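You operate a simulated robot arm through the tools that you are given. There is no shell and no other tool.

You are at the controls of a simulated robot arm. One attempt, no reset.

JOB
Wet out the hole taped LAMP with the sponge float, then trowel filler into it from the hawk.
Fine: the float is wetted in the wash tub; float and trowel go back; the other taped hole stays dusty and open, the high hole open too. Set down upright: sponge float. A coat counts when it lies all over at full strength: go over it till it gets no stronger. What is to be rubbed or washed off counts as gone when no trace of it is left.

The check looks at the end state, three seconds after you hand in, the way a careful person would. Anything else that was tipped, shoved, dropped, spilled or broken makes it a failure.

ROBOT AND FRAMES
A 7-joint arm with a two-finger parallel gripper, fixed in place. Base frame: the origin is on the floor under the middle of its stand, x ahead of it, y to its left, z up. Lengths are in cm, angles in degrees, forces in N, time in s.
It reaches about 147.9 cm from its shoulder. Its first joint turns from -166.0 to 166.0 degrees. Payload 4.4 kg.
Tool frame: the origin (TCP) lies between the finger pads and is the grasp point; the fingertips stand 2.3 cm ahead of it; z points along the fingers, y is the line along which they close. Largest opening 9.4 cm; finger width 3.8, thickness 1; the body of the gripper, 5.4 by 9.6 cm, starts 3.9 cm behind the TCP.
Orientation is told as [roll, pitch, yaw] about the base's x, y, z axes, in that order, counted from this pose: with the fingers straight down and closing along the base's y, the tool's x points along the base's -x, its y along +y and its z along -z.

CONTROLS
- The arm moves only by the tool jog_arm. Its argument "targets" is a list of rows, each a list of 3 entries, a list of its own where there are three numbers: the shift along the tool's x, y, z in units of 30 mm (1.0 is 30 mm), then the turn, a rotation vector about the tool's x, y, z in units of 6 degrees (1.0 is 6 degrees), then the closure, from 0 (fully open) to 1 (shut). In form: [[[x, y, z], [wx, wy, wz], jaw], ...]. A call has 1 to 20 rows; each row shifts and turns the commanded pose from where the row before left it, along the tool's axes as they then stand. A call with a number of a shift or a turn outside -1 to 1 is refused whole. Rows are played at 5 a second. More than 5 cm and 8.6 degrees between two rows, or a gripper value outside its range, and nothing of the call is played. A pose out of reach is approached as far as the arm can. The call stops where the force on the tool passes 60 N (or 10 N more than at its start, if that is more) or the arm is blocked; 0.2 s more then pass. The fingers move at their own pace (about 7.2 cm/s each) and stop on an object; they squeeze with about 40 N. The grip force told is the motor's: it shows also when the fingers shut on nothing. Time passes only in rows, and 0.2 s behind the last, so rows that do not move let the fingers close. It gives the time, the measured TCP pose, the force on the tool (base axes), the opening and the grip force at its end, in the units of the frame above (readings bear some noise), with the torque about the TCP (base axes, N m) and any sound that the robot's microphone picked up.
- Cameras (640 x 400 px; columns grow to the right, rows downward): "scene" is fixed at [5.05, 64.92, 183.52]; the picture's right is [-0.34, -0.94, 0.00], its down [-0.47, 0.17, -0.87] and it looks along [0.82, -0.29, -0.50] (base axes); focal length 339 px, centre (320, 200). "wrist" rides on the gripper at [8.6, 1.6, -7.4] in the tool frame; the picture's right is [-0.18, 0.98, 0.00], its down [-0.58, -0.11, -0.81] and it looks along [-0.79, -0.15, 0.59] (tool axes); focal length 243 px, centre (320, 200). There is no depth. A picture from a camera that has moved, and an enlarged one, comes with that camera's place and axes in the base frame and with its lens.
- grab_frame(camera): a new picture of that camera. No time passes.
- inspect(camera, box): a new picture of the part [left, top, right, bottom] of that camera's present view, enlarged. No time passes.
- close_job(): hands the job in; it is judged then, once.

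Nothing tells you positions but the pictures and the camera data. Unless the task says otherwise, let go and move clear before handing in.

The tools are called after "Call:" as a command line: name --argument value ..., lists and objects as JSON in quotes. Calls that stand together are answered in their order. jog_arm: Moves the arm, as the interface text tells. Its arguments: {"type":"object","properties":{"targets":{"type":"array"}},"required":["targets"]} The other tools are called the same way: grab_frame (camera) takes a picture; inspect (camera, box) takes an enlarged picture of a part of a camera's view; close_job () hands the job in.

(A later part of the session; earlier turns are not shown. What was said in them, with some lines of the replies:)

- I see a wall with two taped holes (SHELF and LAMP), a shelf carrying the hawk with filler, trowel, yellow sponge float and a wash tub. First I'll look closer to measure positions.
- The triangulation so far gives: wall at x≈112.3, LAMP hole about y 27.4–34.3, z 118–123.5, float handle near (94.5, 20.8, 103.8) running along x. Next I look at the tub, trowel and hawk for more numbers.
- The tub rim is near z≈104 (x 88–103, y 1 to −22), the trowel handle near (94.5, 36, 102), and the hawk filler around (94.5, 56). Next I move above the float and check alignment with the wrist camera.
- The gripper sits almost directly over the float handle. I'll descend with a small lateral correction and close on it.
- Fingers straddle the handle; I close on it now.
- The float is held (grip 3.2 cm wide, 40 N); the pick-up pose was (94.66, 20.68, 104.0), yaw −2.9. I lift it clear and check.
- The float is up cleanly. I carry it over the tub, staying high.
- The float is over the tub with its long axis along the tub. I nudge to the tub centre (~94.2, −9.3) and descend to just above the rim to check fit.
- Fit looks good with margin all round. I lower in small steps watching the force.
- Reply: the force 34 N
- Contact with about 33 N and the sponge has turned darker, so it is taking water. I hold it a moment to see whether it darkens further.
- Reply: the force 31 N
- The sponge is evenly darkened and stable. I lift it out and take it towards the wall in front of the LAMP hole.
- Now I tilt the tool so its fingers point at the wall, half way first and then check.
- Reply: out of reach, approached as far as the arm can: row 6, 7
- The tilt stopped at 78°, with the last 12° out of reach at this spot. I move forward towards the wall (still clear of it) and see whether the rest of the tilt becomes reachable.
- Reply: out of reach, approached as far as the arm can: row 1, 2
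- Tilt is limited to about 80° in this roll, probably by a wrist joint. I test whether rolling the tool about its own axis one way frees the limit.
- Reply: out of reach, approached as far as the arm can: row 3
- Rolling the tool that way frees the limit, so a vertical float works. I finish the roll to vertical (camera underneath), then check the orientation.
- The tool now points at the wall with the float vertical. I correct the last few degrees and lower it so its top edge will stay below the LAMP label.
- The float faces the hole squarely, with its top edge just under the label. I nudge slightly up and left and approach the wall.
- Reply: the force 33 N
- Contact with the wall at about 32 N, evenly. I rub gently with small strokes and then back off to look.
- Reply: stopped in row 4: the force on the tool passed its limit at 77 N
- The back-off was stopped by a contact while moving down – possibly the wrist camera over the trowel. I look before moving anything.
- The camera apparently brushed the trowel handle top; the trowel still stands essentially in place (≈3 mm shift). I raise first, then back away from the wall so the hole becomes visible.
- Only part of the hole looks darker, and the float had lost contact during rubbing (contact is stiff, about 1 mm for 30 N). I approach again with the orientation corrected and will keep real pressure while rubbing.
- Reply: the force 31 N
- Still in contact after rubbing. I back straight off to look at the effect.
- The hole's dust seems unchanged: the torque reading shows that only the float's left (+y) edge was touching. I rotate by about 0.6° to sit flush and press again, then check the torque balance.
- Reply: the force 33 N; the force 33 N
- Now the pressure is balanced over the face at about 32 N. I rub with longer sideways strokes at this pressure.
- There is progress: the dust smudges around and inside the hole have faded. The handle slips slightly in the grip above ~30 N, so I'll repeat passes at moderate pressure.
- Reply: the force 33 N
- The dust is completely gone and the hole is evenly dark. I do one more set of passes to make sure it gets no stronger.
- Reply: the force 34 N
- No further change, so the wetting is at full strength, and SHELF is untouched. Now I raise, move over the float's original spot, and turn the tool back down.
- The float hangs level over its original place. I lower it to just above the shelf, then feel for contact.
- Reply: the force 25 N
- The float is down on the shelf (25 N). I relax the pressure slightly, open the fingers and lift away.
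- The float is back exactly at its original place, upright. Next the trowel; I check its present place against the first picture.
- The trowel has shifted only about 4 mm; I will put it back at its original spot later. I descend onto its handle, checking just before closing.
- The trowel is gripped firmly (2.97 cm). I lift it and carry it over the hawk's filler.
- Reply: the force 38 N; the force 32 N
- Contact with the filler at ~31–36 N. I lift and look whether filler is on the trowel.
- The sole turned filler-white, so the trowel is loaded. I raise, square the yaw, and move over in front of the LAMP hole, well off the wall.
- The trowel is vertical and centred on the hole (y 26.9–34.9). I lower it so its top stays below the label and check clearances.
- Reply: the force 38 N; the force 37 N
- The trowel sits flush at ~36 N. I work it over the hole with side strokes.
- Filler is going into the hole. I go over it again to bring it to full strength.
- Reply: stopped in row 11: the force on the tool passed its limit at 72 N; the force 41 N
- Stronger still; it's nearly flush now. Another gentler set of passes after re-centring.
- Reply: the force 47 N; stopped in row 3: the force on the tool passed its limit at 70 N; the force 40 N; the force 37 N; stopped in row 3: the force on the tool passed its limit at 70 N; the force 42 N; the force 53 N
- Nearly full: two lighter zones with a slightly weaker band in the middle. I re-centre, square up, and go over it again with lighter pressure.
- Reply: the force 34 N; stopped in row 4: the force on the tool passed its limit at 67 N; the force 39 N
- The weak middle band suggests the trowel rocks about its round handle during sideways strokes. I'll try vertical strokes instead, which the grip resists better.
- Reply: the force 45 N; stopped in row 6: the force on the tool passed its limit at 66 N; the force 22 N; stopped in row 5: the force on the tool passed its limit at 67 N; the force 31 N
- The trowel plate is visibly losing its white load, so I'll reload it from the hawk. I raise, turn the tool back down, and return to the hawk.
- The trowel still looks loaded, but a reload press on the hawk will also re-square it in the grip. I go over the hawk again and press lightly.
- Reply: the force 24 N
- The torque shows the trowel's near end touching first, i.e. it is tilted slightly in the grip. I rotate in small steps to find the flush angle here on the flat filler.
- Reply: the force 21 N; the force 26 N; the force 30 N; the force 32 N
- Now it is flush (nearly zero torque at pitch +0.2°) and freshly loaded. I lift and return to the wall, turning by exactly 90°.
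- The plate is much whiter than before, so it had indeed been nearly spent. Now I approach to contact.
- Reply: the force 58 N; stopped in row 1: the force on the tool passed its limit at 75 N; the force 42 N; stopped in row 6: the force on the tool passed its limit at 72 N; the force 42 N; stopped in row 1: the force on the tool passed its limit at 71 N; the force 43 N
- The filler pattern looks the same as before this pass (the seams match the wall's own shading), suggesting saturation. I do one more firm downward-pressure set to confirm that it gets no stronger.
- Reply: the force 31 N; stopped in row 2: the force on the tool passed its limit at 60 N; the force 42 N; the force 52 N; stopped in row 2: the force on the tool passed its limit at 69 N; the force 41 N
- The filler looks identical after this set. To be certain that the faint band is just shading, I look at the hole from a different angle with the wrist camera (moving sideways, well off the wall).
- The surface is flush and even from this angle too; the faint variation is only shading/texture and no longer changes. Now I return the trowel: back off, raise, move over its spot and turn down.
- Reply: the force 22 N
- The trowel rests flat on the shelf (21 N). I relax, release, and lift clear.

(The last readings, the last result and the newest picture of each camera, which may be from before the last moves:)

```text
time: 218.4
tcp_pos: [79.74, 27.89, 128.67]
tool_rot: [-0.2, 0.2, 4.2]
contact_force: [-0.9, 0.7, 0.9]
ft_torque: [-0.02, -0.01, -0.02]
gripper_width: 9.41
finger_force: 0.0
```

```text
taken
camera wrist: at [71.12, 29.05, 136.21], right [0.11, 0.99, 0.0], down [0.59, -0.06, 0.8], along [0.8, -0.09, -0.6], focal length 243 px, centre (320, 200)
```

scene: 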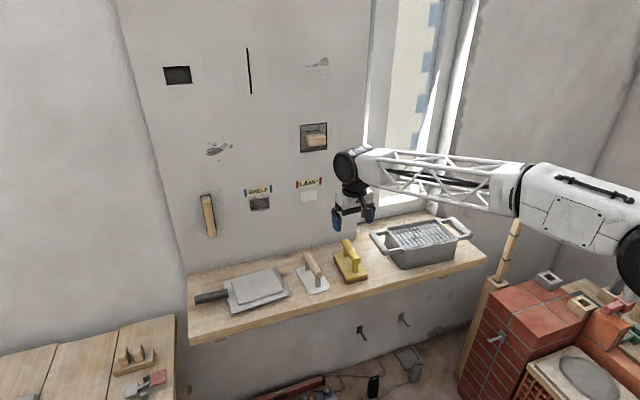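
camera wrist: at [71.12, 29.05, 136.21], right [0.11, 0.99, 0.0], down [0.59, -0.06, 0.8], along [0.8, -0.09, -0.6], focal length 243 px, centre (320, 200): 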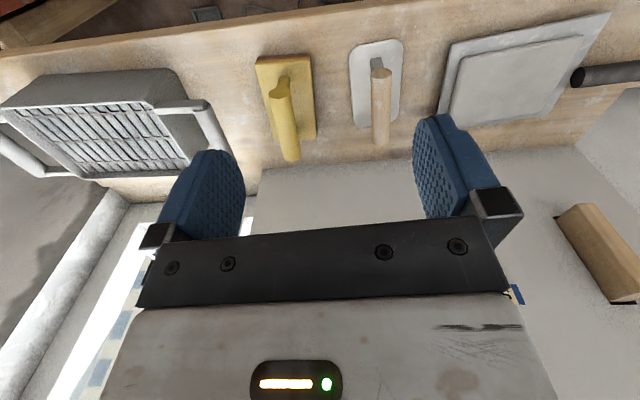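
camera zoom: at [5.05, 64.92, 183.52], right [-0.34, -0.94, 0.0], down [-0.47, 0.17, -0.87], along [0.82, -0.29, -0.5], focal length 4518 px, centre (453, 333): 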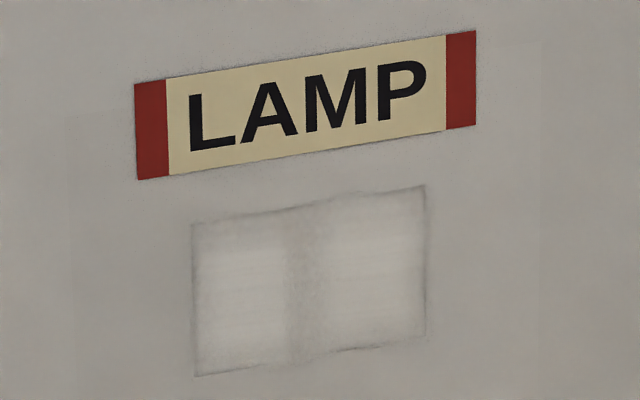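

Everything is back in place. One last close look at the filled hole, the other holes and the tub before handing in.

Call:
inspect --camera "scene" --box '[300, 188, 318, 202]'

Call:
inspect --camera "scene" --box '[140, 40, 340, 220]'

Call:
inspect --camera "scene" --box '[280, 200, 480, 300]'

Call:
inspect --camera "scene" --box '[230, 165, 350, 240]'

```text
16.00 times, centred on (309, 195) of scene
camera zoom: at [5.05, 64.92, 183.52], right [-0.34, -0.94, 0.0], down [-0.47, 0.17, -0.87], along [0.82, -0.29, -0.5], focal length 5422 px, centre (496, 280)
```

zoom: 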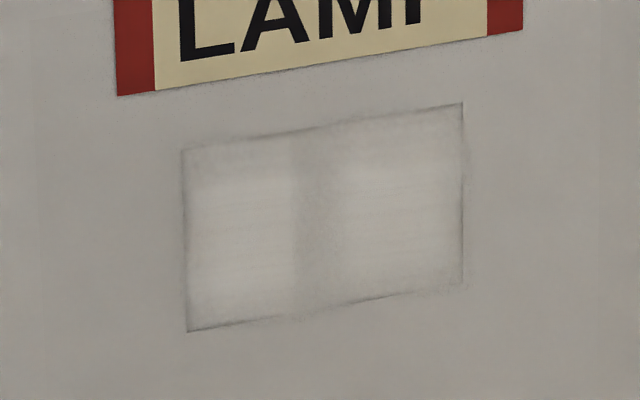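

```text
2.22 times, centred on (240, 130) of scene
camera zoom: at [5.05, 64.92, 183.52], right [-0.34, -0.94, 0.0], down [-0.47, 0.17, -0.87], along [0.82, -0.29, -0.5], focal length 753 px, centre (498, 356)
```

zoom: 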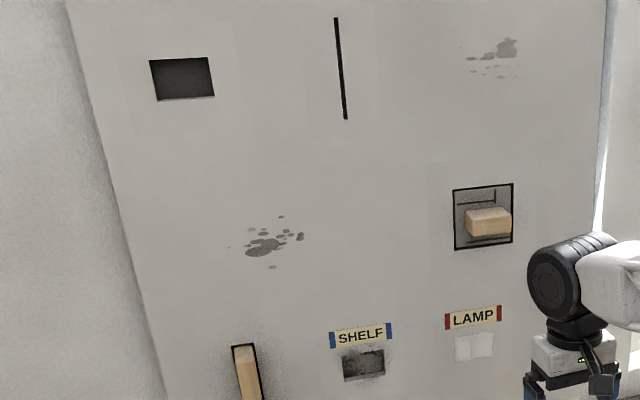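

```text
3.20 times, centred on (380, 250) of scene
camera zoom: at [5.05, 64.92, 183.52], right [-0.34, -0.94, 0.0], down [-0.47, 0.17, -0.87], along [0.82, -0.29, -0.5], focal length 1084 px, centre (128, 40)
```

zoom: 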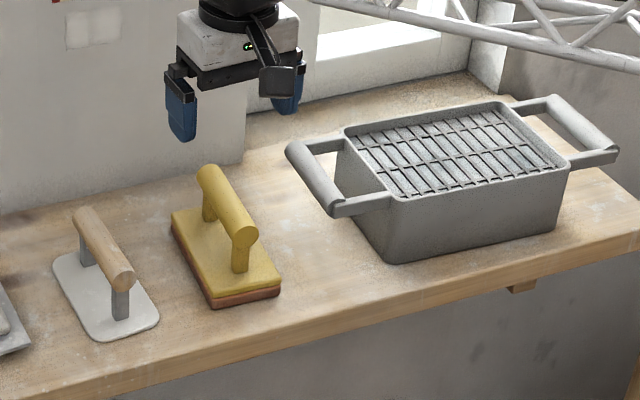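

```text
5.33 times, centred on (290, 202) of scene
camera zoom: at [5.05, 64.92, 183.52], right [-0.34, -0.94, 0.0], down [-0.47, 0.17, -0.87], along [0.82, -0.29, -0.5], focal length 1807 px, centre (480, 187)
```

zoom: 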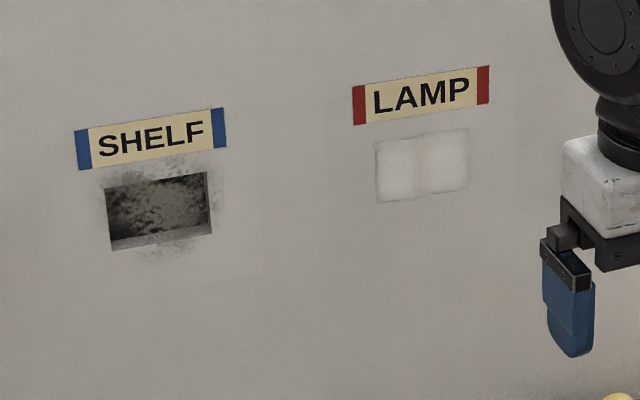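

LAMP is wetted out and filled flush, and further passes didn't make it any stronger. A faint band shows in the middle of the filler. I take it for surface texture, because it didn't change through several passes and a reload.

SHELF is still dusty and open, and the high hole is untouched. The float stands upright in its place, the trowel is back, the tub and hawk haven't moved, and the gripper is empty and clear. I'm handing in the job.

Call:
close_job

```text
The job is handed in.
```

I've handed in the job: the LAMP hole is wetted out and filled flush with the wall. I haven't seen the result of the check.

- **LAMP hole:** I wetted the float in the tub and went over the hole until all the dust was gone and it was evenly dark. I then filled it with the trowel, reloading once from the hawk. The last few passes made no visible difference.
- **Possible weak spot:** a faint, slightly darker band runs down the middle of the filler. I took it for surface texture because it didn't change over several passes and the reload, but I can't rule out that the coat is a little thinner there.
- **Other holes:** SHELF is still dusty and open, and I didn't touch the high hole.
- **Tools:** the float is upright in its original spot. The trowel is back within a few millimetres of where it was, with filler still on its plate.
- **Contact along the way:** while I was backing off the wall, the camera on the gripper bumped the trowel handle and shifted the trowel about 4 mm. I corrected that when I put it back. The tub and hawk look unmoved in the pictures.
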